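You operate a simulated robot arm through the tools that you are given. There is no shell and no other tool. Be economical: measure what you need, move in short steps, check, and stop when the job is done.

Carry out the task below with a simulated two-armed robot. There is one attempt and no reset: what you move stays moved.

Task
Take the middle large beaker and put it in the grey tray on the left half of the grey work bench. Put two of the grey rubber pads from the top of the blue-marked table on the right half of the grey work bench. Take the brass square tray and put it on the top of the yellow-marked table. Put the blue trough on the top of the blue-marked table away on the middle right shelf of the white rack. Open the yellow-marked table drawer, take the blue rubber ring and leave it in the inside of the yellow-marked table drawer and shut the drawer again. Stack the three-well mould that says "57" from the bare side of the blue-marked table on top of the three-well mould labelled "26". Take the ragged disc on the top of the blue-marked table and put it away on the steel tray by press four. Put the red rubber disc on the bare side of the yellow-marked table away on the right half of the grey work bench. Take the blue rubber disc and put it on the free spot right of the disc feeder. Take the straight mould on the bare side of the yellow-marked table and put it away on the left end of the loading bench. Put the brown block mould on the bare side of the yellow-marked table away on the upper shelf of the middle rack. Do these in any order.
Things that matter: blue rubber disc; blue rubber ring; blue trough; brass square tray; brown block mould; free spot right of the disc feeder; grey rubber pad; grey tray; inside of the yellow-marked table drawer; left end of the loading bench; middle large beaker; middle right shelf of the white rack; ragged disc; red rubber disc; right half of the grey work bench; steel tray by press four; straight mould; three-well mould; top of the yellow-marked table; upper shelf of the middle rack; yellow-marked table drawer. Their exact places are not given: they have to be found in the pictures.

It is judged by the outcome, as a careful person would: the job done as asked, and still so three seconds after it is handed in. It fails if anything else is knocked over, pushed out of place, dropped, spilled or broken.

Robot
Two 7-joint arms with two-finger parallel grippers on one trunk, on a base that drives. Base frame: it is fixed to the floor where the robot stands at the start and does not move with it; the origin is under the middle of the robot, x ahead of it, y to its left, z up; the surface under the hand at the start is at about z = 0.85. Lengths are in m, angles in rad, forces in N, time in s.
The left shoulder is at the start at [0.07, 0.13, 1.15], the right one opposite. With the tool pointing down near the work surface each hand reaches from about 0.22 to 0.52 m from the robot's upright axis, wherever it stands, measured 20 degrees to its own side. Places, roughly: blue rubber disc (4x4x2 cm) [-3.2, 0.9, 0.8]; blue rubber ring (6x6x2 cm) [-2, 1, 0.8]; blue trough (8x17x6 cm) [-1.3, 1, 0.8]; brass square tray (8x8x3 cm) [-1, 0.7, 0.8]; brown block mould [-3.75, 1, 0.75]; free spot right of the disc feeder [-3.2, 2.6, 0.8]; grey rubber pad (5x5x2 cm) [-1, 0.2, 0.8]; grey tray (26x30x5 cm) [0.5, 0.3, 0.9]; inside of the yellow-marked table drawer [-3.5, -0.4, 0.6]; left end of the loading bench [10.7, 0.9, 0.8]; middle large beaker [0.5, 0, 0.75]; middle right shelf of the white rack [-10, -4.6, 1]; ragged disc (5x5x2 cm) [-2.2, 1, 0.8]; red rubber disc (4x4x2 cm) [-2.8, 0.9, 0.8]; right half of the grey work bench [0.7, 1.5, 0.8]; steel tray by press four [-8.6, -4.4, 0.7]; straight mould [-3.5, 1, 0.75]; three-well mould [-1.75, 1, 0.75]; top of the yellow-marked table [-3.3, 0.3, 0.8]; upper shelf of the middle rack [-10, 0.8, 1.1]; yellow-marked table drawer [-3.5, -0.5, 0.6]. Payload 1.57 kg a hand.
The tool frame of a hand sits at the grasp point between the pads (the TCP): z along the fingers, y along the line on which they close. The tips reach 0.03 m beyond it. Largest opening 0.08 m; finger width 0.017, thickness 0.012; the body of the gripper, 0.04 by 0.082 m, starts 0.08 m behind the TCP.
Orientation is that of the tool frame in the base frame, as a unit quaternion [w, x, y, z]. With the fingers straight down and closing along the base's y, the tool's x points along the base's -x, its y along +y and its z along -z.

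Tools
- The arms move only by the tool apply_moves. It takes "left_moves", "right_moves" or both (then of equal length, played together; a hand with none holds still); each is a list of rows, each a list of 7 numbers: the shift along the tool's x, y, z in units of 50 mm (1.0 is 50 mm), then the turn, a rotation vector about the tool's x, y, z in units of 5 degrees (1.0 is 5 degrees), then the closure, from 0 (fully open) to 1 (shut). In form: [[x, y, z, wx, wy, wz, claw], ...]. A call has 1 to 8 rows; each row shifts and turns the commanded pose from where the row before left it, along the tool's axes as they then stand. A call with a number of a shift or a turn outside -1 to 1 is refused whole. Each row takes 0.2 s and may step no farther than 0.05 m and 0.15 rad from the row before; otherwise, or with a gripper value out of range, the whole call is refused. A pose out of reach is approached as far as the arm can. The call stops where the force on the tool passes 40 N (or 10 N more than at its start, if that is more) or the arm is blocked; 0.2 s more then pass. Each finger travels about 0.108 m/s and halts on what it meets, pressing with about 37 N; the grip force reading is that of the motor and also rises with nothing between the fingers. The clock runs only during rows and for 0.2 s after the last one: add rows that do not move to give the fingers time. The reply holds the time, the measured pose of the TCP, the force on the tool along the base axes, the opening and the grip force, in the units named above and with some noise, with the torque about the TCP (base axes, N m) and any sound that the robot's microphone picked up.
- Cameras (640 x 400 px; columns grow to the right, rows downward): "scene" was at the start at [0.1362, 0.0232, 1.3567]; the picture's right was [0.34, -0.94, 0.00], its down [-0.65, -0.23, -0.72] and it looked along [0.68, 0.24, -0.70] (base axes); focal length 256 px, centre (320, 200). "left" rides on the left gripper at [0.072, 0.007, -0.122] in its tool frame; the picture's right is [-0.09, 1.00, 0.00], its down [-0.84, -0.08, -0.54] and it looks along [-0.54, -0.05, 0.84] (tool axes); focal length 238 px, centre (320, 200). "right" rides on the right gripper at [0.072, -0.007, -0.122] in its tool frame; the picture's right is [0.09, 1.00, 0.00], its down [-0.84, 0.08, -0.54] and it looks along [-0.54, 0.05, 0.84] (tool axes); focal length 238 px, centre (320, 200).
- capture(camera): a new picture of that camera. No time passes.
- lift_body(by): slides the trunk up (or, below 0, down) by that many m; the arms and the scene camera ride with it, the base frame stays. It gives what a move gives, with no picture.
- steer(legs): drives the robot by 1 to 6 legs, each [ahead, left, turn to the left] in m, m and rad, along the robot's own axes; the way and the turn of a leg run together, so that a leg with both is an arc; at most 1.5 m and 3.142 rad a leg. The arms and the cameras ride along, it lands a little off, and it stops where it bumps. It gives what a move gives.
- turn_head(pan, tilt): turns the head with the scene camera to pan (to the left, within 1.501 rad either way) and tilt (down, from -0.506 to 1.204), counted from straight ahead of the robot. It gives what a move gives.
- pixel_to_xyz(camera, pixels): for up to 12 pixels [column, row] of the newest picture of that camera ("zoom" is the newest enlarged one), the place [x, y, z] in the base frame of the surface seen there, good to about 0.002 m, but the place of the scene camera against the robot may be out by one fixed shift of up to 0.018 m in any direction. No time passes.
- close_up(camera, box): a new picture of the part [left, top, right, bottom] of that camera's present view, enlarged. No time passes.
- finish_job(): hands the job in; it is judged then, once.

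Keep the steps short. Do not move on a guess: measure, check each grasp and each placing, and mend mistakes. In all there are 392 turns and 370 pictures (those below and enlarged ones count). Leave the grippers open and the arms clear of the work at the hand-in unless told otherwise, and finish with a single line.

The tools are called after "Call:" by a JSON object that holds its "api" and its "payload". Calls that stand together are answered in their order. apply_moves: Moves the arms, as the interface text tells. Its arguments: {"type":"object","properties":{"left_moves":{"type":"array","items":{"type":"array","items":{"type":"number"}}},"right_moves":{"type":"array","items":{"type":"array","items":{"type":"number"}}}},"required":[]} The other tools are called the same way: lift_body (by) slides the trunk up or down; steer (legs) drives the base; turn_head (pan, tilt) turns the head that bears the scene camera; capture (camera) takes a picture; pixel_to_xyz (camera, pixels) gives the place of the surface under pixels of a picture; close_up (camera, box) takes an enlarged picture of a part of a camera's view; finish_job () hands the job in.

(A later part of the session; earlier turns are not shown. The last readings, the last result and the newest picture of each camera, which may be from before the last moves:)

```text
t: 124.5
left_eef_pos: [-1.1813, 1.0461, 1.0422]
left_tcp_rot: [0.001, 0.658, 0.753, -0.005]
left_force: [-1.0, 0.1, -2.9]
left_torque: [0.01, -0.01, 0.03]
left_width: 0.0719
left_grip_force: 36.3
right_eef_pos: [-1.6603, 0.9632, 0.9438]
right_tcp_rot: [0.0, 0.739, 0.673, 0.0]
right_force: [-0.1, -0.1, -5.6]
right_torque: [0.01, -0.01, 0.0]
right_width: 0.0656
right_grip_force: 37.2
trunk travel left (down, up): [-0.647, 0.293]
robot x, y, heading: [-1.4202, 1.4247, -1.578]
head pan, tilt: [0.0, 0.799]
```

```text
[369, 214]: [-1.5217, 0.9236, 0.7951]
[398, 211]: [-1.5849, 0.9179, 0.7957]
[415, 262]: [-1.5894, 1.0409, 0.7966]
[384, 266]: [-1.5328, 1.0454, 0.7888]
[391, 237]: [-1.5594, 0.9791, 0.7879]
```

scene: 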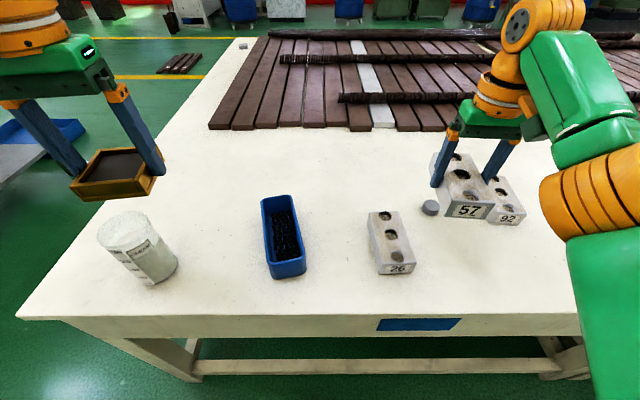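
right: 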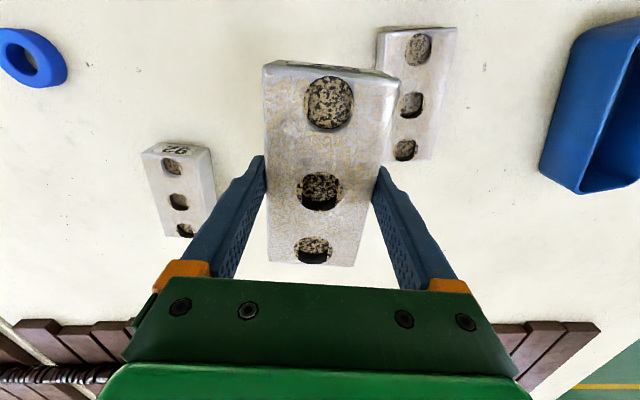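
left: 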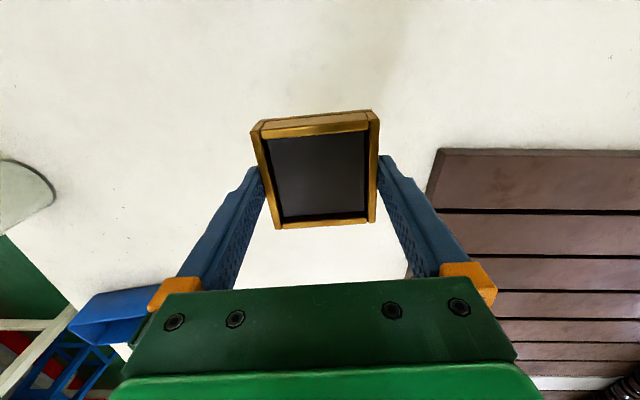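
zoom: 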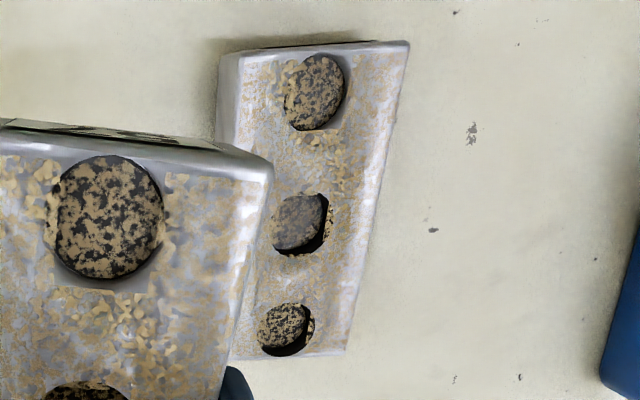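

"26": centre about (-1.566,0.984), turned about 4° the other way. I shift the base left so the right arm stays well within reach, then rotate and check.

Call:
{"api": "steer", "payload": {"legs": [[-0.02, 0.093, 0]]}}

Call:
{"api": "apply_moves", "payload": {"right_moves": [[0, 0, 0, 0, 0, -0.95, 1], [0, 0, 0, 0, 0, -0.95, 1], [0, 0, 0, 0, 0, 0, 1]]}}

Call:
{"api": "capture", "payload": {"camera": "scene"}}

Call:
{"api": "close_up", "payload": {"camera": "scene", "box": [380, 130, 520, 300]}}

Call:
{"api": "capture", "payload": {"camera": "right"}}

```text
t: 125.6
left_eef_pos: [-1.089, 1.0655, 1.0422]
left_tcp_rot: [0.002, 0.658, 0.753, -0.005]
left_force: [-0.3, 0.5, -2.4]
left_torque: [-0.01, -0.01, 0.01]
left_width: 0.072
left_grip_force: 36.9
right_eef_pos: [-1.5696, 0.9832, 0.943]
right_tcp_rot: [0.0, 0.739, 0.673, 0.001]
right_force: [-0.1, 0.4, -5.2]
right_torque: [-0.02, 0.02, 0.03]
right_width: 0.0654
right_grip_force: 37.3
trunk travel left (down, up): [-0.647, 0.293]
robot x, y, heading: [-1.3257, 1.4405, -1.57]
head pan, tilt: [0.0, 0.799]
```

```text
t: 126.4
left_eef_pos: [-1.0876, 1.0664, 1.0421]
left_tcp_rot: [0.001, 0.658, 0.753, -0.005]
left_force: [-0.3, -0.2, -2.0]
left_torque: [-0.01, 0.0, 0.01]
left_width: 0.0717
left_grip_force: 37.3
right_eef_pos: [-1.5681, 0.9832, 0.9453]
right_tcp_rot: [0.0, 0.68, 0.733, 0.001]
right_force: [0.2, -0.3, -5.8]
right_torque: [0.02, 0.01, 0.0]
right_width: 0.0656
right_grip_force: 37.0
trunk travel left (down, up): [-0.647, 0.293]
robot x, y, heading: [-1.3245, 1.445, -1.579]
head pan, tilt: [0.0, 0.799]
```

```text
311 pictures are left
```

scene: 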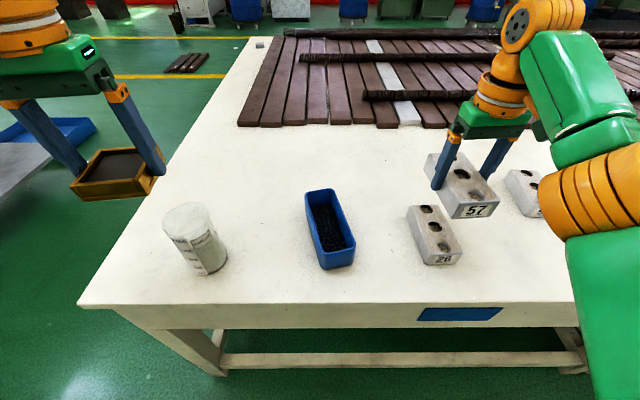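

```text
2.35 times, centred on (450, 215) of scene
```

zoom: 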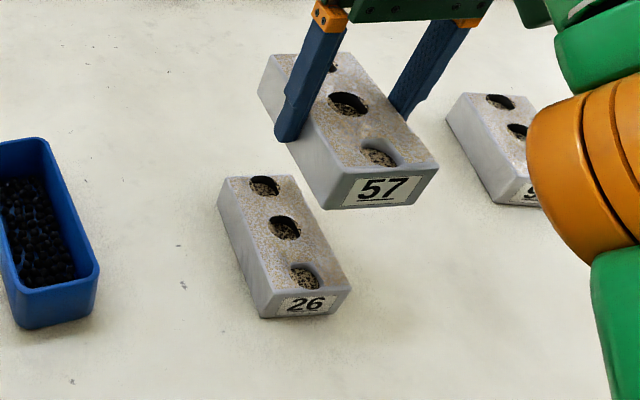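

```text
309 pictures are left
```

right: 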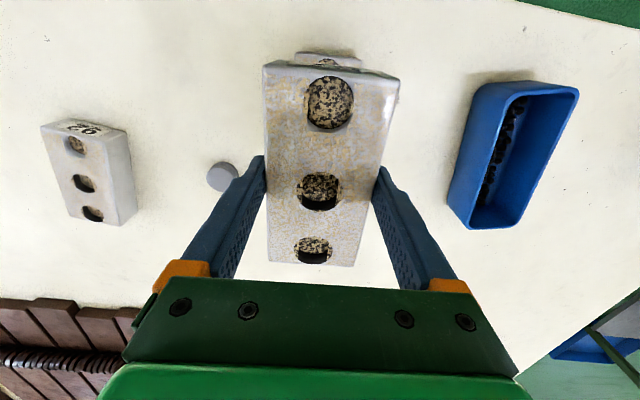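

Measuring both blocks' top corners in the same scene picture cancels the camera shift.

Call:
{"api": "pixel_to_xyz", "payload": {"camera": "zoom", "pixels": [[224, 180], [290, 179], [268, 292], [348, 285], [345, 175], [435, 168], [320, 130], [395, 128], [237, 210], [312, 215]]}}

Call:
{"api": "close_up", "payload": {"camera": "scene", "box": [380, 130, 520, 300]}}

Call:
{"api": "pixel_to_xyz", "payload": {"camera": "zoom", "pixels": [[224, 180], [290, 179], [268, 292], [348, 285], [345, 175], [435, 168], [320, 130], [395, 128], [237, 210], [312, 215]]}}

Call:
{"api": "pixel_to_xyz", "payload": {"camera": "right", "pixels": [[296, 58], [361, 66], [328, 55], [268, 70], [397, 82], [270, 255], [352, 262]]}}

```text
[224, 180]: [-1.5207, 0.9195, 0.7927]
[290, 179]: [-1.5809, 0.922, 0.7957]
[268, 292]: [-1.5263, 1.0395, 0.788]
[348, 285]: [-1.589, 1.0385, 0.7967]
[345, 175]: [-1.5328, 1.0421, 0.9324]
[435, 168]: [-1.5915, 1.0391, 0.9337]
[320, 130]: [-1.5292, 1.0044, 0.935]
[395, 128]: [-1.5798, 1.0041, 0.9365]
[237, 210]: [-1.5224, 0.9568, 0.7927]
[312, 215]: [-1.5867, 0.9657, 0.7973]
```

```text
2.35 times, centred on (450, 215) of scene
```

zoom: 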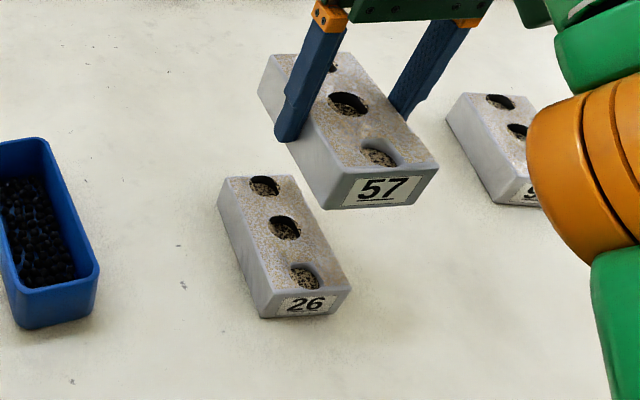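

```text
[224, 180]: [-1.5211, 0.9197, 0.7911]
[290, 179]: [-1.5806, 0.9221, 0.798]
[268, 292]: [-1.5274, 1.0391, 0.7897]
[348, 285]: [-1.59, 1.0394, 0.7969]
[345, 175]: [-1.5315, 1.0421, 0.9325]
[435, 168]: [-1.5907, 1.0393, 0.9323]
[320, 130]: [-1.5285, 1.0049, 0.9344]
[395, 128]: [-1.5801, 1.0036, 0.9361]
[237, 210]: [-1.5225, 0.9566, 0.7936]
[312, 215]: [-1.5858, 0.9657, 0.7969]
```

```text
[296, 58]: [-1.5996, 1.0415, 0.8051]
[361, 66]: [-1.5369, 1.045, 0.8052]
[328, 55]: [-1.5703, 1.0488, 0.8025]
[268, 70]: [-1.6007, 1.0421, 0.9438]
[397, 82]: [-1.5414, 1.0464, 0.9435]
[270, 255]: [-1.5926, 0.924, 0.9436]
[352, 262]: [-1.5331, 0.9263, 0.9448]
```

The two blocks align within 2 mm. I lower "57" onto "26".

Call:
{"api": "apply_moves", "payload": {"right_moves": [[0, 0.04, 0.6, 0, 0, 0, 1], [0, 0, 0.6, 0, 0, 0, 1], [0, 0, 0.6, 0, 0, 0, 1], [0, 0, 0.1, 0, 0, 0, 1], [0, 0, 0, 0, 0, 0, 1]]}}

Call:
{"api": "close_up", "payload": {"camera": "scene", "box": [380, 130, 520, 300]}}

```text
t: 127.6
left_eef_pos: [-1.0862, 1.0655, 1.0415]
left_tcp_rot: [0.001, 0.658, 0.753, -0.005]
left_force: [0.9, -0.8, -3.3]
left_torque: [0.01, -0.02, 0.01]
left_width: 0.0717
left_grip_force: 37.2
right_eef_pos: [-1.565, 0.9834, 0.8485]
right_tcp_rot: [0.0, 0.681, 0.733, 0.0]
right_force: [-0.4, -0.2, -5.6]
right_torque: [0.01, 0.01, 0.02]
right_width: 0.0655
right_grip_force: 37.2
trunk travel left (down, up): [-0.647, 0.293]
robot x, y, heading: [-1.3253, 1.4402, -1.58]
head pan, tilt: [0.0, 0.799]
```

```text
2.35 times, centred on (450, 215) of scene
```

zoom: 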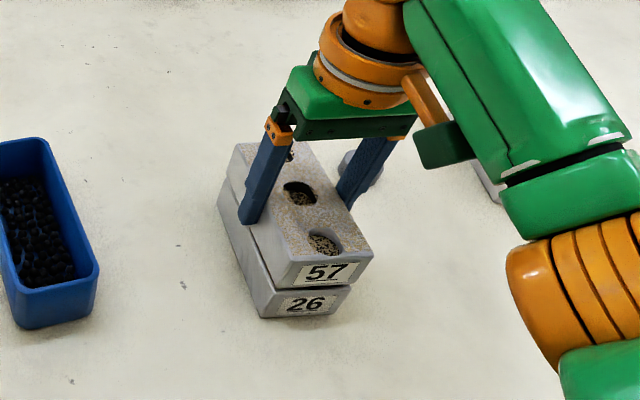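

Call:
{"api": "apply_moves", "payload": {"right_moves": [[0, 0, 0.04, 0, 0, 0, 1], [0, 0, 0.03, 0, 0, 0, 1], [0, 0, 0, 0, 0, 0, 1]]}}

```text
t: 128.4
left_eef_pos: [-1.0872, 1.0665, 1.042]
left_tcp_rot: [0.0, 0.658, 0.753, -0.005]
left_force: [-0.3, -0.9, -1.4]
left_torque: [0.03, 0.03, -0.02]
left_width: 0.0715
left_grip_force: 36.9
right_eef_pos: [-1.5653, 0.9855, 0.8457]
right_tcp_rot: [0.0, 0.681, 0.733, 0.001]
right_force: [-1.2, -2.4, -0.1]
right_torque: [-0.34, 0.03, -0.06]
right_width: 0.066
right_grip_force: 36.7
trunk travel left (down, up): [-0.647, 0.293]
robot x, y, heading: [-1.3265, 1.4448, -1.578]
head pan, tilt: [0.0, 0.799]
```

Contact is made (load went from -5.6 to about 0). I open and rise.

Call:
{"api": "apply_moves", "payload": {"right_moves": [[0, 0, 0, 0, 0, 0, 0], [0, 0, 0, 0, 0, 0, 0], [0, 0, -0.7, 0, 0, 0, 0], [0, 0, -0.9, 0, 0, 0, 0], [0, 0, -0.9, 0, 0, 0, 0]]}}

Call:
{"api": "close_up", "payload": {"camera": "scene", "box": [250, 100, 520, 300]}}

```text
t: 129.6
left_eef_pos: [-1.0849, 1.0681, 1.0427]
left_tcp_rot: [0.001, 0.657, 0.754, -0.006]
left_force: [1.0, 0.0, -2.7]
left_torque: [-0.01, 0.05, 0.0]
left_width: 0.0716
left_grip_force: 36.9
right_eef_pos: [-1.5631, 0.9925, 0.9728]
right_tcp_rot: [-0.001, 0.68, 0.733, -0.002]
right_force: [1.5, 0.0, 0.3]
right_torque: [-0.04, 0.03, 0.01]
right_width: 0.0803
right_grip_force: 0.1
right hand out of reach, approached as far as the arm can: row 5
trunk travel left (down, up): [-0.647, 0.293]
robot x, y, heading: [-1.3254, 1.4423, -1.578]
head pan, tilt: [0.0, 0.799]
```

```text
2.00 times, centred on (385, 200) of scene
```

zoom: 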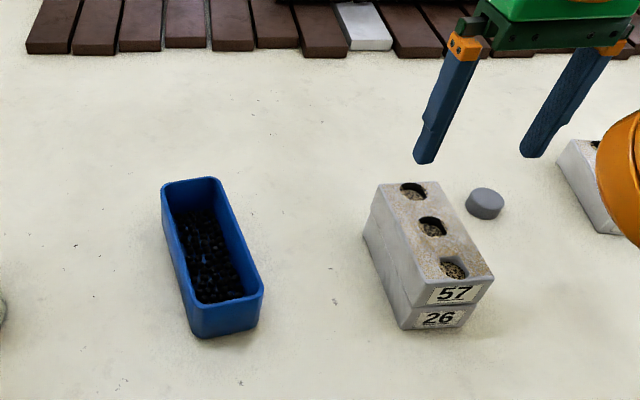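

Stacked neatly. Now the ring: I drive right 0.40.

Call:
{"api": "steer", "payload": {"legs": [[0, -0.41, 0.008]]}}

Call:
{"api": "capture", "payload": {"camera": "right"}}

```text
t: 132.1
left_eef_pos: [-1.4843, 1.07, 1.0417]
left_tcp_rot: [0.0, 0.653, 0.758, -0.007]
left_force: [0.2, -0.8, -2.0]
left_torque: [-0.01, -0.01, -0.02]
left_width: 0.0719
left_grip_force: 36.9
right_eef_pos: [-1.9644, 0.9881, 0.9704]
right_tcp_rot: [-0.001, 0.676, 0.737, 0.0]
right_force: [-0.2, 0.7, 0.5]
right_torque: [0.0, -0.04, 0.0]
right_width: 0.0802
right_grip_force: 0.1
trunk travel left (down, up): [-0.647, 0.293]
robot x, y, heading: [-1.7303, 1.4424, -1.563]
head pan, tilt: [0.0, 0.799]
```

```text
305 pictures are left
```

right: 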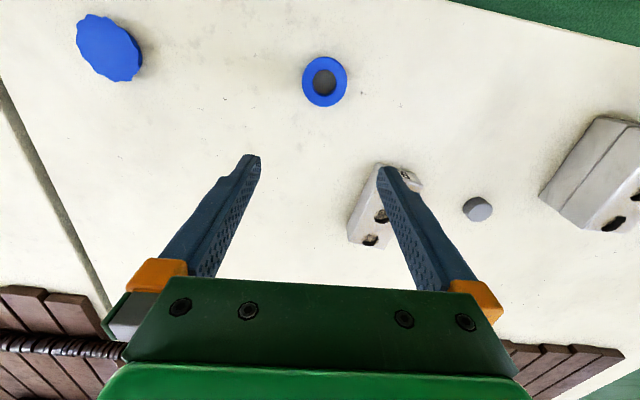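

Call:
{"api": "pixel_to_xyz", "payload": {"camera": "right", "pixels": [[304, 82], [345, 82], [324, 60], [325, 104], [309, 70], [341, 95], [82, 40], [140, 60], [100, 18], [130, 78], [109, 47]]}}

```text
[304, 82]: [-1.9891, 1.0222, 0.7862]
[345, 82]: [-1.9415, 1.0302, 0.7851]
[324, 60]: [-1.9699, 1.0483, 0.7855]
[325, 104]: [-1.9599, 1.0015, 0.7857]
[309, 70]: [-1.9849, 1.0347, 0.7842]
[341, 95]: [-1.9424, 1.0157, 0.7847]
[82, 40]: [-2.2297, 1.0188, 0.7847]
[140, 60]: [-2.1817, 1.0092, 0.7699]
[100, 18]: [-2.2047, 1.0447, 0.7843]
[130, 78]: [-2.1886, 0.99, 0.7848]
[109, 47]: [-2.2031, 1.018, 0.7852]
```

Ring centre (-1.965,1.026), about 55 mm across. I move down and grip it.

Call:
{"api": "apply_moves", "payload": {"right_moves": [[0.38, 0.03, 0.4, 0, 0, 0, 0], [0.38, 0.02, 0.6, 0, 0, 0, 0], [0, 0, 0.6, 0, 0, 0, 0], [0, 0, 0.6, 0, 0, 0, 0], [0, 0, 0, 0, 0, 0, 0]]}}

Call:
{"api": "capture", "payload": {"camera": "right"}}

```text
t: 133.3
left_eef_pos: [-1.486, 1.0698, 1.0416]
left_tcp_rot: [0.001, 0.652, 0.758, -0.007]
left_force: [-0.8, -0.3, -3.3]
left_torque: [-0.03, 0.01, 0.04]
left_width: 0.0716
left_grip_force: 36.9
right_eef_pos: [-1.9731, 0.9644, 0.8855]
right_tcp_rot: [0.0, 0.676, 0.737, 0.0]
right_force: [-0.3, 0.5, -0.2]
right_torque: [0.02, -0.01, 0.01]
right_width: 0.0798
right_grip_force: 0.1
right hand out of reach, approached as far as the arm can: row 1, 2, 3, 4
trunk travel left (down, up): [-0.647, 0.293]
robot x, y, heading: [-1.7298, 1.4413, -1.564]
head pan, tilt: [0.0, 0.799]
```

```text
304 pictures are left
```

right: 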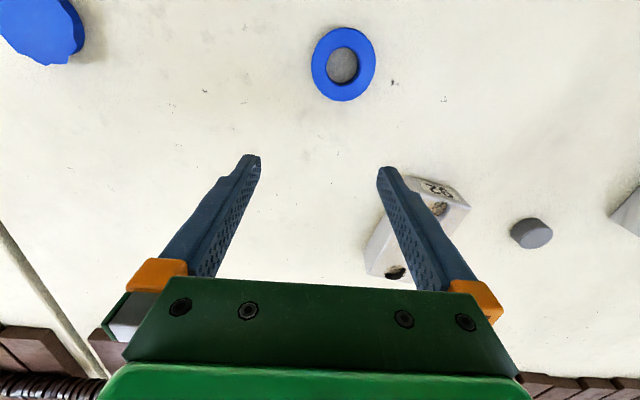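

Call:
{"api": "apply_moves", "payload": {"right_moves": [[0.6, 0.0, 0, 0, 0, 0, 0], [0.6, 0.0, 0, 0, 0, 0, 0], [0, 0, 0, 0, 0, 0, 0]]}}

```text
t: 134.1
left_eef_pos: [-1.486, 1.07, 1.0429]
left_tcp_rot: [0.002, 0.653, 0.757, -0.005]
left_force: [0.8, 0.2, -2.3]
left_torque: [-0.03, 0.02, 0.0]
left_width: 0.0717
left_grip_force: 37.0
right_eef_pos: [-1.9878, 0.9692, 0.9002]
right_tcp_rot: [-0.001, 0.676, 0.737, 0.0]
right_force: [0.1, -1.0, 0.0]
right_torque: [-0.01, 0.03, 0.02]
right_width: 0.0799
right_grip_force: 0.1
right hand out of reach, approached as far as the arm can: row 1, 2
trunk travel left (down, up): [-0.647, 0.293]
robot x, y, heading: [-1.7297, 1.4421, -1.564]
head pan, tilt: [0.0, 0.799]
```

Call:
{"api": "apply_moves", "payload": {"right_moves": [[0, 0, 0.5, 0, 0, 0, 0], [0.3, 0, 0.4, 0, 0, 0, 0], [0.6, 0.2, 0, 0, 0, 0, 0], [0, 0, 0, 0, 0, 0, 0]]}}

Call:
{"api": "capture", "payload": {"camera": "scene"}}

```text
t: 135.1
left_eef_pos: [-1.4858, 1.07, 1.0416]
left_tcp_rot: [0.001, 0.653, 0.757, -0.006]
left_force: [0.3, 0.4, -2.6]
left_torque: [-0.02, -0.01, 0.02]
left_width: 0.0716
left_grip_force: 36.8
right_eef_pos: [-1.9939, 0.9618, 0.8602]
right_tcp_rot: [0.0, 0.677, 0.736, 0.0]
right_force: [0.0, -0.2, -0.4]
right_torque: [-0.02, -0.01, -0.01]
right_width: 0.0801
right_grip_force: 0.1
right hand out of reach, approached as far as the arm can: row 1, 2, 3
trunk travel left (down, up): [-0.647, 0.293]
robot x, y, heading: [-1.7322, 1.4429, -1.567]
head pan, tilt: [0.0, 0.799]
```

```text
303 pictures are left
```

scene: 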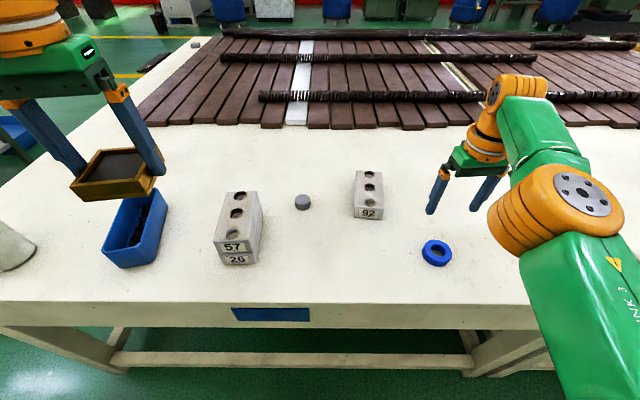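

The right arm has folded into an awkward elbow posture. I raise the trunk and work the hand outward to unfold it.

Call:
{"api": "lift_body", "payload": {"by": 0.12}}

Call:
{"api": "apply_moves", "payload": {"right_moves": [[0.5, -0.3, 0, 0, 0, 0, 0], [0.5, 0.3, 0, 0, 0, 0, 0], [0.5, 0.3, 0, 0, 0, 0, 0], [0, 0, 0, 0, 0, 0, 0]]}}

Call:
{"api": "capture", "payload": {"camera": "scene"}}

```text
t: 136.6
left_eef_pos: [-1.4859, 1.07, 1.1618]
left_tcp_rot: [0.001, 0.653, 0.757, -0.006]
left_force: [-0.2, 0.0, -2.7]
left_torque: [-0.02, -0.02, 0.01]
left_width: 0.0716
left_grip_force: 36.9
right_eef_pos: [-1.9923, 0.9624, 0.9806]
right_tcp_rot: [0.0, 0.676, 0.737, 0.0]
right_force: [0.9, 0.1, 0.1]
right_torque: [-0.03, 0.02, -0.01]
right_width: 0.0799
right_grip_force: 0.2
trunk travel left (down, up): [-0.767, 0.173]
robot x, y, heading: [-1.7321, 1.4435, -1.568]
head pan, tilt: [0.0, 0.799]
```

```text
t: 137.6
left_eef_pos: [-1.487, 1.0691, 1.1623]
left_tcp_rot: [0.002, 0.652, 0.758, -0.006]
left_force: [-0.7, -0.2, -2.8]
left_torque: [0.02, 0.01, 0.01]
left_width: 0.0719
left_grip_force: 36.9
right_eef_pos: [-2.0026, 0.9668, 0.9923]
right_tcp_rot: [-0.001, 0.676, 0.737, 0.001]
right_force: [-0.1, 0.2, -0.3]
right_torque: [0.0, 0.0, 0.0]
right_width: 0.0798
right_grip_force: 0.2
right hand out of reach, approached as far as the arm can: row 1, 2, 3
trunk travel left (down, up): [-0.767, 0.173]
robot x, y, heading: [-1.7324, 1.4417, -1.566]
head pan, tilt: [0.0, 0.799]
```

```text
302 pictures are left
```

scene: 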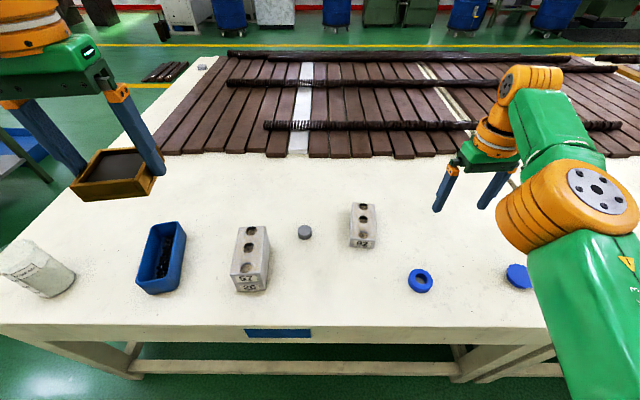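

The earlier recovery came from raising the hand relative to the shoulder; I do the same for the right hand.

Call:
{"api": "apply_moves", "payload": {"right_moves": [[0, 0, -0.9, 0, 0, 0, 0], [0, 0, -0.9, 0, 0, 0, 0], [0, 0, -0.9, 0, 0, 0, 0], [0, 0, -0.9, 0, 0, 0, 0], [0.6, 0, 0, 0, 0, 0, 0], [0.6, 0, 0, 0, 0, 0, 0], [0, 0, 0, 0, 0, 0, 0]]}}

Call:
{"api": "capture", "payload": {"camera": "scene"}}

```text
t: 139.2
left_eef_pos: [-1.4872, 1.0703, 1.1617]
left_tcp_rot: [0.001, 0.653, 0.757, -0.005]
left_force: [-0.7, 0.1, -3.0]
left_torque: [0.0, -0.02, -0.04]
left_width: 0.072
left_grip_force: 36.7
right_eef_pos: [-2.0087, 1.0059, 1.1025]
right_tcp_rot: [0.0, 0.676, 0.737, 0.0]
right_force: [0.0, 0.3, -0.4]
right_torque: [-0.01, 0.02, 0.0]
right_width: 0.0802
right_grip_force: 0.1
right hand out of reach, approached as far as the arm can: row 1, 2, 3, 4, 5, 6
trunk travel left (down, up): [-0.767, 0.173]
robot x, y, heading: [-1.7328, 1.4386, -1.56]
head pan, tilt: [0.0, 0.799]
```

```text
301 pictures are left
```

scene: 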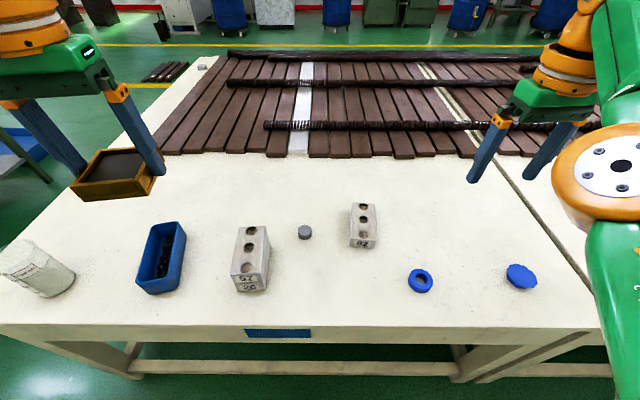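

Call:
{"api": "apply_moves", "payload": {"right_moves": [[0, 0, 0, 0, 0, 1, 0], [0, 0, 0, 0, 0, 1, 0], [0.5, -0.3, 0, 0, 0, 0.5, 0], [0.5, -0.3, 0, 0, 0, 0.5, 0], [0.5, 0, 0, 0, 0, 0, 0], [0, 0, 0, 0, 0, 0, 0]]}}

Call:
{"api": "capture", "payload": {"camera": "scene"}}

```text
t: 140.6
left_eef_pos: [-1.4861, 1.0689, 1.163]
left_tcp_rot: [0.001, 0.652, 0.758, -0.005]
left_force: [0.0, 0.7, -2.9]
left_torque: [-0.02, 0.02, -0.01]
left_width: 0.0719
left_grip_force: 36.9
right_eef_pos: [-2.0511, 1.0182, 1.1016]
right_tcp_rot: [0.0, 0.766, 0.643, 0.0]
right_force: [-0.3, 0.1, 0.0]
right_torque: [0.01, -0.01, 0.0]
right_width: 0.0797
right_grip_force: 0.1
right hand out of reach, approached as far as the arm can: row 3, 4, 5
trunk travel left (down, up): [-0.767, 0.173]
robot x, y, heading: [-1.7283, 1.4409, -1.563]
head pan, tilt: [0.0, 0.799]
```

```text
300 pictures are left
```

scene: 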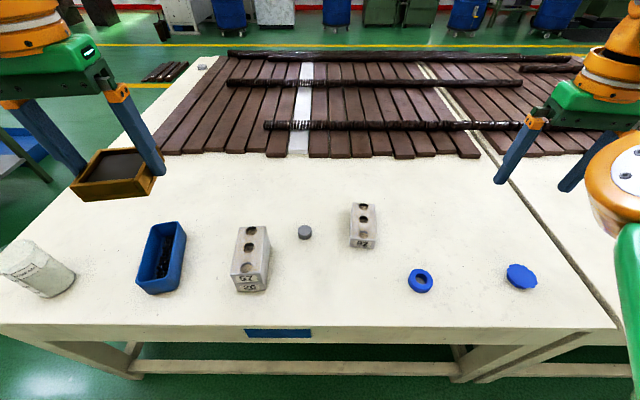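

Call:
{"api": "apply_moves", "payload": {"right_moves": [[0, -0.8, 0.3, 0, 0, -0.5, 0], [0, -0.8, 0.3, 0, 0, -0.5, 0], [0, -0.8, 0.3, 0, 0, -0.5, 0], [0.4, -0.6, 0, 0, 0, -0.5, 0], [0.7, -0.3, 0, 0, 0, 0, 0], [0.8, 0, 0, 0, 0, 0, 0], [0.8, 0, 0, 0, 0, 0, 0], [0, 0, 0, 0, 0, 0, 0]]}}

Call:
{"api": "turn_head", "payload": {"pan": -0.6, "tilt": 0.8}}

Call:
{"api": "capture", "payload": {"camera": "scene"}}

```text
t: 142.4
left_eef_pos: [-1.4876, 1.0702, 1.1622]
left_tcp_rot: [0.0, 0.653, 0.758, -0.005]
left_force: [-0.8, 0.2, -1.9]
left_torque: [0.0, 0.03, 0.01]
left_width: 0.0716
left_grip_force: 37.4
right_eef_pos: [-2.2104, 1.177, 1.0555]
right_tcp_rot: [0.0, 0.708, 0.706, 0.001]
right_force: [-0.1, 0.4, 0.6]
right_torque: [0.0, 0.0, -0.01]
right_width: 0.0801
right_grip_force: 0.1
right hand out of reach, approached as far as the arm can: row 2, 3, 7
trunk travel left (down, up): [-0.767, 0.173]
robot x, y, heading: [-1.7299, 1.4454, -1.561]
head pan, tilt: [0.0, 0.799]
```

```text
t: 143.4
left_eef_pos: [-1.486, 1.0687, 1.1619]
left_tcp_rot: [0.0, 0.652, 0.758, -0.005]
left_force: [0.9, 0.1, -2.2]
left_torque: [0.01, 0.0, 0.03]
left_width: 0.0715
left_grip_force: 36.8
right_eef_pos: [-2.2103, 1.1785, 1.0572]
right_tcp_rot: [0.0, 0.708, 0.706, 0.0]
right_force: [-0.5, -0.4, -0.9]
right_torque: [-0.04, 0.01, 0.0]
right_width: 0.0801
right_grip_force: 0.0
trunk travel left (down, up): [-0.767, 0.173]
robot x, y, heading: [-1.7302, 1.4437, -1.568]
head pan, tilt: [-0.6, 0.799]
```

```text
299 pictures are left
```

scene: 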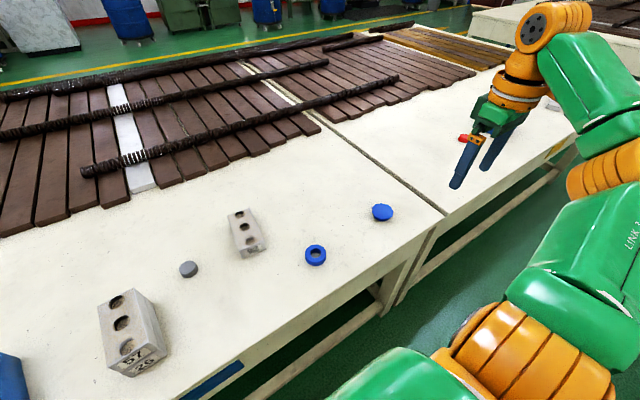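

The hand is retracted and free again. I now bring it inward.

Call:
{"api": "apply_moves", "payload": {"right_moves": [[0, 0.8, 0.2, 0, 0, 0, 0], [0, 0.8, 0.2, 0, 0, 0, 0], [0, 0.8, 0.2, 0, 0, 0, 0], [0, 0.8, 0.2, 0, 0, 0, 0], [0, 0.8, 0.2, 0, 0, 0, 0], [0, 0.5, 0.2, 0, 0, 0, 0], [0, 0, 0, 0, 0, 0, 0]]}}

Call:
{"api": "capture", "payload": {"camera": "scene"}}

```text
t: 145.0
left_eef_pos: [-1.4873, 1.0697, 1.1623]
left_tcp_rot: [0.001, 0.653, 0.757, -0.007]
left_force: [0.2, 0.2, -2.3]
left_torque: [0.03, -0.01, -0.01]
left_width: 0.0717
left_grip_force: 37.5
right_eef_pos: [-1.9887, 1.1654, 0.9938]
right_tcp_rot: [0.001, 0.708, 0.706, 0.0]
right_force: [-0.2, 0.0, -0.5]
right_torque: [0.01, 0.0, -0.01]
right_width: 0.08
right_grip_force: 0.0
right hand out of reach, approached as far as the arm can: row 1
trunk travel left (down, up): [-0.767, 0.173]
robot x, y, heading: [-1.7343, 1.4429, -1.568]
head pan, tilt: [-0.6, 0.799]
```

```text
298 pictures are left
```

scene: 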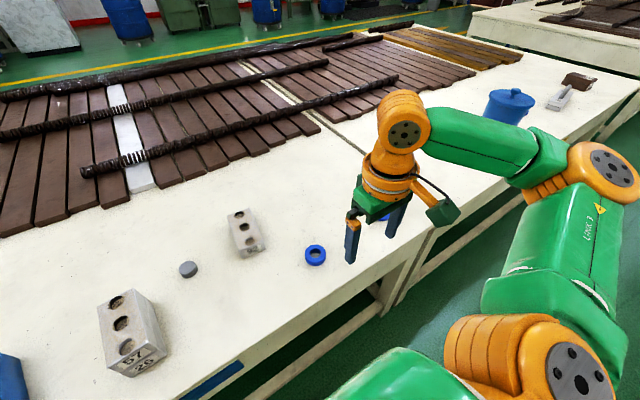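

Call:
{"api": "lift_body", "payload": {"by": -0.09}}

Call:
{"api": "apply_moves", "payload": {"right_moves": [[-0.7, 0.12, 0.2, 0, 0, 0, 0], [-0.7, 0.12, 0.2, 0, 0, 0, 0], [-0.7, 0.12, 0.2, 0, 0, 0, 0], [-0.68, 0.12, 0.4, 0, 0, 0, 0], [0, 0, 0, 0, 0, 0, 0]]}}

Call:
{"api": "capture", "payload": {"camera": "right"}}

```text
t: 146.2
left_eef_pos: [-1.4871, 1.0696, 1.0724]
left_tcp_rot: [0.002, 0.653, 0.758, -0.007]
left_force: [0.2, 0.4, -3.0]
left_torque: [0.01, 0.01, 0.0]
left_width: 0.0718
left_grip_force: 37.6
right_eef_pos: [-1.9904, 1.1663, 0.9036]
right_tcp_rot: [0.0, 0.708, 0.707, 0.0]
right_force: [-0.4, 1.0, -0.1]
right_torque: [0.0, 0.02, -0.02]
right_width: 0.0802
right_grip_force: 0.1
trunk travel left (down, up): [-0.677, 0.263]
robot x, y, heading: [-1.7309, 1.4458, -1.564]
head pan, tilt: [-0.6, 0.799]
```

```text
t: 147.4
left_eef_pos: [-1.487, 1.0702, 1.072]
left_tcp_rot: [0.001, 0.653, 0.757, -0.006]
left_force: [0.0, -0.1, -2.3]
left_torque: [-0.07, -0.02, 0.01]
left_width: 0.0715
left_grip_force: 37.4
right_eef_pos: [-1.9648, 1.0259, 0.856]
right_tcp_rot: [0.0, 0.707, 0.707, 0.0]
right_force: [0.3, 1.2, 0.1]
right_torque: [-0.03, 0.0, 0.02]
right_width: 0.0802
right_grip_force: 0.0
trunk travel left (down, up): [-0.677, 0.263]
robot x, y, heading: [-1.731, 1.4393, -1.565]
head pan, tilt: [-0.6, 0.799]
```

```text
297 pictures are left
```

right: 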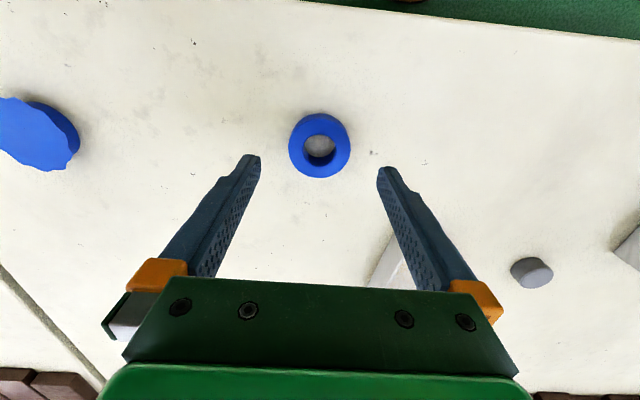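

Aligned. I descend 57 mm, grip and lift.

Call:
{"api": "apply_moves", "payload": {"right_moves": [[0, 0, 0.6, 0, 0, 0, 0], [0, 0, 0.54, 0, 0, 0, 0], [0, 0, 0, 0, 0, 0, 1], [0, 0, 0, 0, 0, 0, 1], [0, 0, 0, 0, 0, 0, 1], [0, 0, -0.8, 0, 0, 0, 1], [0, 0, -0.8, 0, 0, 0, 1], [0, 0, 0, 0, 0, 0, 1]]}}

Call:
{"api": "capture", "payload": {"camera": "right"}}

```text
t: 149.2
left_eef_pos: [-1.4869, 1.0695, 1.0716]
left_tcp_rot: [0.001, 0.653, 0.758, -0.005]
left_force: [-0.2, -0.4, -2.3]
left_torque: [0.0, -0.02, 0.02]
left_width: 0.0717
left_grip_force: 37.5
right_eef_pos: [-1.9648, 1.0265, 0.8777]
right_tcp_rot: [0.0, 0.708, 0.706, 0.001]
right_force: [0.7, 0.1, 0.1]
right_torque: [0.05, -0.01, 0.01]
right_width: 0.0517
right_grip_force: 37.4
trunk travel left (down, up): [-0.677, 0.263]
robot x, y, heading: [-1.7337, 1.4411, -1.566]
head pan, tilt: [-0.6, 0.799]
```

```text
296 pictures are left
```

right: 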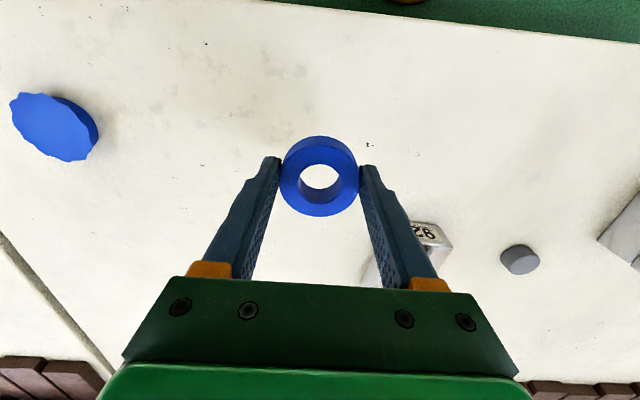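

The ring is held. I raise the right hand, then look at the yellow-marked table to choose a free place for the brass tray.

Call:
{"api": "apply_moves", "payload": {"right_moves": [[0.2, 0, -0.8, 0, 0, 0, 1], [0.2, 0, -0.8, 0, 0, 0, 1], [0.2, 0, 0, 0, 0, 0, 1], [0, 0, 0, 0, 0, 0, 1]]}}

Call:
{"api": "steer", "payload": {"legs": [[-0.05, -0.9, 0]]}}

Call:
{"api": "turn_head", "payload": {"pan": 0.0, "tilt": 0.75}}

Call:
{"api": "capture", "payload": {"camera": "scene"}}

```text
t: 150.2
left_eef_pos: [-1.4865, 1.0694, 1.072]
left_tcp_rot: [0.001, 0.653, 0.757, -0.005]
left_force: [0.0, 0.3, -2.0]
left_torque: [0.01, -0.03, -0.06]
left_width: 0.0717
left_grip_force: 37.2
right_eef_pos: [-1.9655, 1.0557, 0.957]
right_tcp_rot: [0.0, 0.707, 0.707, 0.0]
right_force: [0.8, -0.5, -0.6]
right_torque: [0.0, -0.01, 0.0]
right_width: 0.0519
right_grip_force: 37.3
trunk travel left (down, up): [-0.677, 0.263]
robot x, y, heading: [-1.7281, 1.4415, -1.566]
head pan, tilt: [-0.6, 0.799]
```

```text
t: 155.0
left_eef_pos: [-2.3844, 1.1115, 1.072]
left_tcp_rot: [0.0, 0.65, 0.76, -0.005]
left_force: [-0.2, 0.1, -2.1]
left_torque: [0.02, 0.01, -0.02]
left_width: 0.0718
left_grip_force: 37.5
right_eef_pos: [-2.8629, 1.095, 0.9564]
right_tcp_rot: [-0.001, 0.705, 0.709, -0.001]
right_force: [-0.1, 0.2, -1.1]
right_torque: [-0.04, 0.01, 0.01]
right_width: 0.0519
right_grip_force: 37.2
trunk travel left (down, up): [-0.677, 0.263]
robot x, y, heading: [-2.633, 1.4794, -1.557]
head pan, tilt: [-0.6, 0.799]
```

```text
t: 156.0
left_eef_pos: [-2.3845, 1.1116, 1.0715]
left_tcp_rot: [0.001, 0.65, 0.76, -0.005]
left_force: [-0.1, 0.4, -2.2]
left_torque: [0.0, 0.01, 0.0]
left_width: 0.0716
left_grip_force: 37.1
right_eef_pos: [-2.864, 1.0953, 0.9559]
right_tcp_rot: [0.0, 0.705, 0.709, 0.0]
right_force: [0.4, -0.7, -0.4]
right_torque: [0.03, 0.01, 0.01]
right_width: 0.0517
right_grip_force: 36.8
trunk travel left (down, up): [-0.677, 0.263]
robot x, y, heading: [-2.6312, 1.483, -1.557]
head pan, tilt: [0.0, 0.75]
```

```text
295 pictures are left
```

scene: 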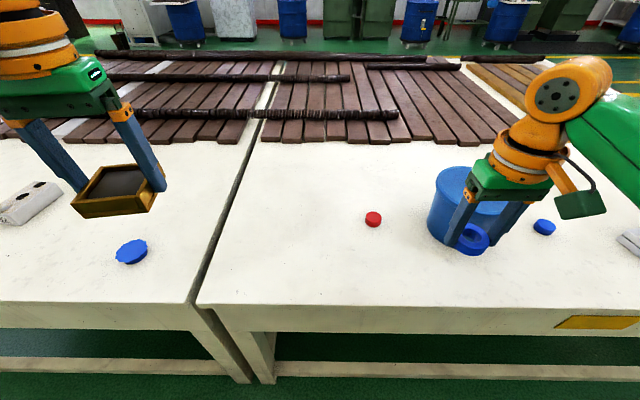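

Call:
{"api": "pixel_to_xyz", "payload": {"camera": "scene", "pixels": [[373, 218], [290, 235], [245, 230], [465, 175], [545, 225], [205, 290], [445, 195]]}}

```text
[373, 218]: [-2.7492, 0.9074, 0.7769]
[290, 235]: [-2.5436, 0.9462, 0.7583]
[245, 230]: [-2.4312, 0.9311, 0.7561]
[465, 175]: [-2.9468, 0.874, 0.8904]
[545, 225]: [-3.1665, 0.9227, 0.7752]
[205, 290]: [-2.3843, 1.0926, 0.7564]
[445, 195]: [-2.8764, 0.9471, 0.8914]
```

I place the brass tray at about (-2.54,0.96), clear of the red disc and the bucket (top z≈0.90).

Call:
{"api": "steer", "payload": {"legs": [[0.1, -0.15, -0.01]]}}

Call:
{"api": "apply_moves", "payload": {"left_moves": [[-0.25, 0, 0.8, 0, 0, 0, 1], [-0.25, 0, 0.8, 0, 0, 0, 1], [-0.25, 0, 0.8, 0, 0, 0, 1], [-0.25, 0, 0.8, 0, 0, 0, 1], [0, 0, 0.8, 0, 0, 0, 1], [0, 0, 0, 0, 0, 0, 1]]}}

Call:
{"api": "capture", "payload": {"camera": "scene"}}

```text
t: 157.5
left_eef_pos: [-2.5357, 1.0083, 1.0724]
left_tcp_rot: [0.001, 0.653, 0.757, -0.007]
left_force: [0.0, 0.3, -3.1]
left_torque: [0.0, -0.02, -0.01]
left_width: 0.0716
left_grip_force: 37.1
right_eef_pos: [-3.0153, 0.9955, 0.9574]
right_tcp_rot: [0.0, 0.708, 0.706, -0.001]
right_force: [1.1, 0.1, -0.3]
right_torque: [-0.02, 0.05, 0.0]
right_width: 0.0517
right_grip_force: 37.0
trunk travel left (down, up): [-0.677, 0.263]
robot x, y, heading: [-2.7808, 1.3848, -1.565]
head pan, tilt: [0.0, 0.75]
```

```text
t: 158.9
left_eef_pos: [-2.5308, 0.9578, 0.8709]
left_tcp_rot: [0.0, 0.654, 0.757, -0.005]
left_force: [0.1, 0.3, -2.5]
left_torque: [0.0, 0.04, -0.02]
left_width: 0.0717
left_grip_force: 37.0
right_eef_pos: [-3.0166, 0.9951, 0.9562]
right_tcp_rot: [0.001, 0.709, 0.706, 0.0]
right_force: [-0.1, 0.0, 0.2]
right_torque: [-0.01, 0.02, 0.01]
right_width: 0.0521
right_grip_force: 37.7
trunk travel left (down, up): [-0.677, 0.263]
robot x, y, heading: [-2.785, 1.3817, -1.569]
head pan, tilt: [0.0, 0.75]
```

```text
294 pictures are left
```

scene: 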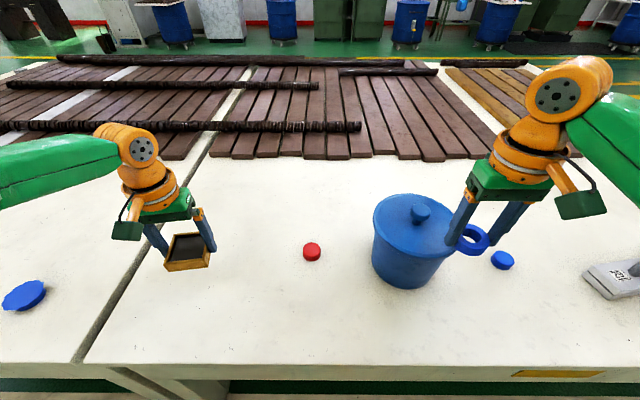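

Call:
{"api": "apply_moves", "payload": {"left_moves": [[0, 0, 0.7, 0, 0, 0, 1], [0, 0, 0.65, 0, 0, 0, 1], [0, 0, 0.04, 0, 0, 0, 1], [0, 0, 0, 0, 0, 0, 1]]}}

```text
t: 159.9
left_eef_pos: [-2.5327, 0.9573, 0.803]
left_tcp_rot: [0.001, 0.653, 0.757, -0.005]
left_force: [0.1, 0.3, -1.4]
left_torque: [0.03, -0.01, 0.05]
left_width: 0.0716
left_grip_force: 37.0
right_eef_pos: [-3.0163, 0.995, 0.9554]
right_tcp_rot: [0.0, 0.709, 0.706, 0.001]
right_force: [-0.3, 0.3, -1.2]
right_torque: [0.02, 0.01, -0.03]
right_width: 0.0517
right_grip_force: 36.5
trunk travel left (down, up): [-0.677, 0.263]
robot x, y, heading: [-2.7816, 1.3821, -1.564]
head pan, tilt: [0.0, 0.75]
```

Call:
{"api": "apply_moves", "payload": {"left_moves": [[0, 0, 0.04, 0, 0, 0, 1], [0, 0, 0.03, 0, 0, 0, 1], [0, 0, 0, 0, 0, 0, 1]]}}

```text
t: 160.7
left_eef_pos: [-2.5326, 0.9561, 0.8007]
left_tcp_rot: [0.001, 0.653, 0.757, -0.006]
left_force: [-0.2, 0.2, -2.6]
left_torque: [-0.02, 0.0, -0.02]
left_width: 0.0716
left_grip_force: 36.6
right_eef_pos: [-3.0171, 0.9952, 0.9556]
right_tcp_rot: [0.0, 0.708, 0.706, 0.0]
right_force: [0.4, -0.7, 0.0]
right_torque: [0.02, -0.03, 0.03]
right_width: 0.052
right_grip_force: 37.6
trunk travel left (down, up): [-0.677, 0.263]
robot x, y, heading: [-2.7867, 1.3842, -1.564]
head pan, tilt: [0.0, 0.75]
```

Call:
{"api": "apply_moves", "payload": {"left_moves": [[0, 0, 0.04, 0, 0, 0, 1], [0, 0, 0.03, 0, 0, 0, 1], [0, 0, 0, 0, 0, 0, 1]]}}

```text
t: 161.5
left_eef_pos: [-2.5329, 0.9572, 0.7972]
left_tcp_rot: [0.003, 0.654, 0.757, -0.008]
left_force: [6.3, -7.0, 22.2]
left_torque: [0.47, -0.39, -0.16]
left_width: 0.0716
left_grip_force: 36.9
right_eef_pos: [-3.0168, 0.9969, 0.9574]
right_tcp_rot: [0.001, 0.709, 0.705, -0.001]
right_force: [-0.3, 0.8, -0.8]
right_torque: [0.02, 0.02, -0.03]
right_width: 0.0517
right_grip_force: 36.9
trunk travel left (down, up): [-0.677, 0.263]
robot x, y, heading: [-2.7838, 1.3816, -1.567]
head pan, tilt: [0.0, 0.75]
```

Call:
{"api": "apply_moves", "payload": {"left_moves": [[0, 0, -0.04, 0, 0, 0, 1], [0, 0, 0, 0, 0, 0, 0], [0, 0, 0, 0, 0, 0, 0], [0, 0, -0.5, 0, 0, 0, 0], [0, 0, -0.8, 0, 0, 0, 0], [0.3, 0, -0.8, 0, 0, 0, 0], [0.3, 0, -0.8, 0, 0, 0, 0], [0, 0, 0, 0, 0, 0, 0]]}}

Call:
{"api": "capture", "payload": {"camera": "scene"}}

```text
t: 163.3
left_eef_pos: [-2.5357, 0.9877, 0.9422]
left_tcp_rot: [0.001, 0.653, 0.757, -0.006]
left_force: [0.1, -0.7, -0.4]
left_torque: [-0.03, 0.02, -0.02]
left_width: 0.0799
left_grip_force: 0.1
right_eef_pos: [-3.016, 0.9951, 0.9559]
right_tcp_rot: [0.0, 0.708, 0.706, -0.001]
right_force: [0.0, 0.3, -1.2]
right_torque: [0.0, -0.01, 0.01]
right_width: 0.0519
right_grip_force: 36.8
trunk travel left (down, up): [-0.677, 0.263]
robot x, y, heading: [-2.7788, 1.3806, -1.564]
head pan, tilt: [0.0, 0.75]
```

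```text
293 pictures are left
```

scene: 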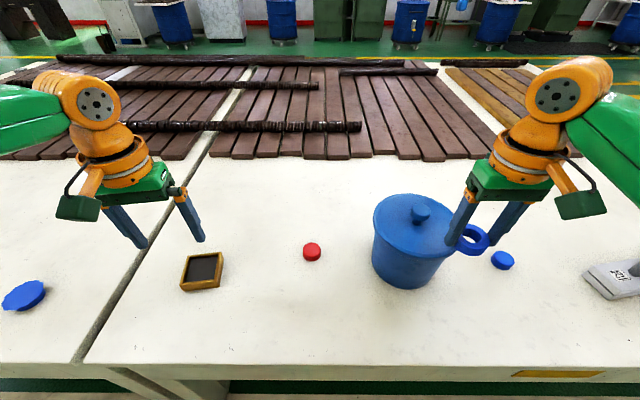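

The brass tray is placed. Next, with the free left hand, the blue disc: I raise the trunk to pass the bucket and drive right.

Call:
{"api": "lift_body", "payload": {"by": 0.1}}

Call:
{"api": "steer", "payload": {"legs": [[0, -0.65, 0]]}}

Call:
{"api": "capture", "payload": {"camera": "left"}}

Call:
{"api": "capture", "payload": {"camera": "scene"}}

```text
t: 164.6
left_eef_pos: [-2.5356, 0.9869, 1.0429]
left_tcp_rot: [0.002, 0.653, 0.757, -0.006]
left_force: [0.5, 0.8, -0.7]
left_torque: [0.04, 0.02, 0.02]
left_width: 0.08
left_grip_force: 0.1
right_eef_pos: [-3.0161, 0.9953, 1.0566]
right_tcp_rot: [0.0, 0.708, 0.706, 0.0]
right_force: [0.0, 0.1, -1.1]
right_torque: [-0.02, 0.0, -0.02]
right_width: 0.0518
right_grip_force: 37.5
trunk travel left (down, up): [-0.777, 0.163]
robot x, y, heading: [-2.7809, 1.3846, -1.567]
head pan, tilt: [0.0, 0.75]
```

```text
t: 168.2
left_eef_pos: [-3.1736, 0.9829, 1.0427]
left_tcp_rot: [0.001, 0.651, 0.759, -0.006]
left_force: [-0.1, 0.1, 0.3]
left_torque: [0.0, 0.0, -0.01]
left_width: 0.08
left_grip_force: 0.0
right_eef_pos: [-3.6543, 0.9879, 1.0557]
right_tcp_rot: [-0.001, 0.705, 0.709, -0.001]
right_force: [0.7, -0.3, -0.7]
right_torque: [-0.01, -0.03, -0.03]
right_width: 0.0517
right_grip_force: 37.0
trunk travel left (down, up): [-0.777, 0.163]
robot x, y, heading: [-3.424, 1.3744, -1.553]
head pan, tilt: [0.0, 0.75]
```

```text
292 pictures are left
```

left: 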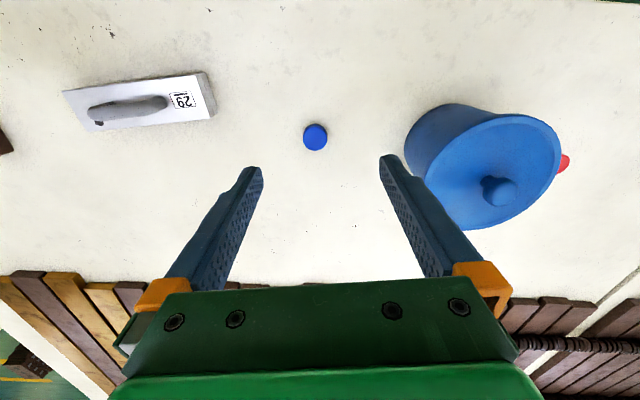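

```text
291 pictures are left
```

scene: 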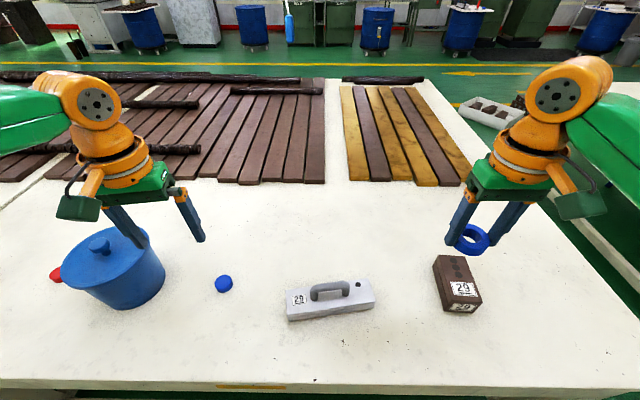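

Call:
{"api": "pixel_to_xyz", "payload": {"camera": "left", "pixels": [[315, 137], [305, 137], [326, 137], [315, 127], [315, 147], [410, 150], [555, 150], [290, 200]]}}

Call:
{"api": "close_up", "payload": {"camera": "left", "box": [280, 110, 350, 165]}}

```text
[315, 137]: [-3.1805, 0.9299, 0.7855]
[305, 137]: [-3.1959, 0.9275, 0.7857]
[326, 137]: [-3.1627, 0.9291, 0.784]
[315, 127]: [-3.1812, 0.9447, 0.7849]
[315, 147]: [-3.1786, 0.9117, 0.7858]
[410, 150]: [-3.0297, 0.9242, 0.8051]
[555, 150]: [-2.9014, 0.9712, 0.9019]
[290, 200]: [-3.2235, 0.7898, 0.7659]
```

```text
7.27 times, centred on (315, 138) of left
```

zoom: 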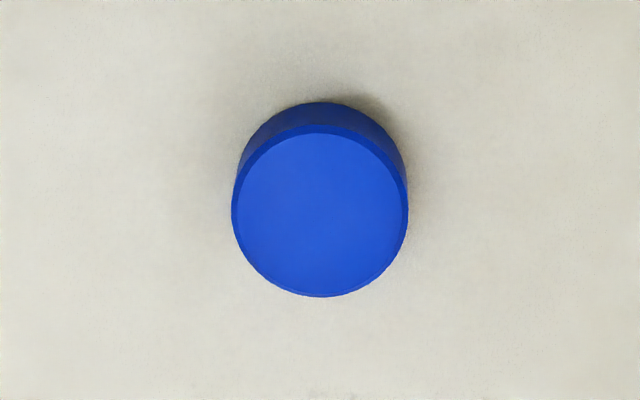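

Blue disc centre (-3.1795,0.929), 38 mm. I lower the trunk and go down to it.

Call:
{"api": "lift_body", "payload": {"by": -0.09}}

Call:
{"api": "apply_moves", "payload": {"left_moves": [[-0.35, -0.1, 0.5, 0, 0, 0, 0], [-0.35, -0.1, 0.5, 0, 0, 0, 0], [-0.35, -0.08, 0.5, 0, 0, 0, 0], [0, 0, 0.5, 0, 0, 0, 0], [0, 0, 0.5, 0, 0, 0, 0], [0, 0, 0, 0, 0, 0, 0]]}}

Call:
{"api": "capture", "payload": {"camera": "left"}}

```text
t: 169.5
left_eef_pos: [-3.1744, 0.9827, 0.9519]
left_tcp_rot: [0.002, 0.65, 0.76, -0.006]
left_force: [-0.2, 0.7, -0.4]
left_torque: [0.0, 0.01, -0.04]
left_width: 0.08
left_grip_force: 0.0
right_eef_pos: [-3.6553, 0.9877, 0.967]
right_tcp_rot: [0.0, 0.706, 0.708, 0.0]
right_force: [-0.5, -0.5, -0.6]
right_torque: [0.0, 0.03, 0.0]
right_width: 0.0518
right_grip_force: 37.2
trunk travel left (down, up): [-0.687, 0.253]
robot x, y, heading: [-3.426, 1.3764, -1.558]
head pan, tilt: [0.0, 0.75]
```

```text
t: 170.9
left_eef_pos: [-3.179, 0.9401, 0.8315]
left_tcp_rot: [0.001, 0.651, 0.759, -0.007]
left_force: [0.2, 0.2, -0.6]
left_torque: [-0.01, 0.02, 0.01]
left_width: 0.0804
left_grip_force: 0.0
left hand out of reach, approached as far as the arm can: row 4, 5
right_eef_pos: [-3.6556, 0.9883, 0.9666]
right_tcp_rot: [0.001, 0.706, 0.708, -0.001]
right_force: [-0.5, -1.4, -1.1]
right_torque: [-0.01, 0.0, 0.04]
right_width: 0.0517
right_grip_force: 36.8
trunk travel left (down, up): [-0.687, 0.253]
robot x, y, heading: [-3.4225, 1.376, -1.559]
head pan, tilt: [0.0, 0.75]
```

```text
289 pictures are left
```

left: 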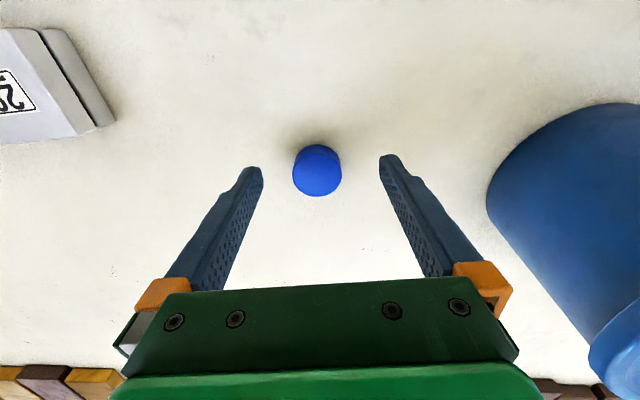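

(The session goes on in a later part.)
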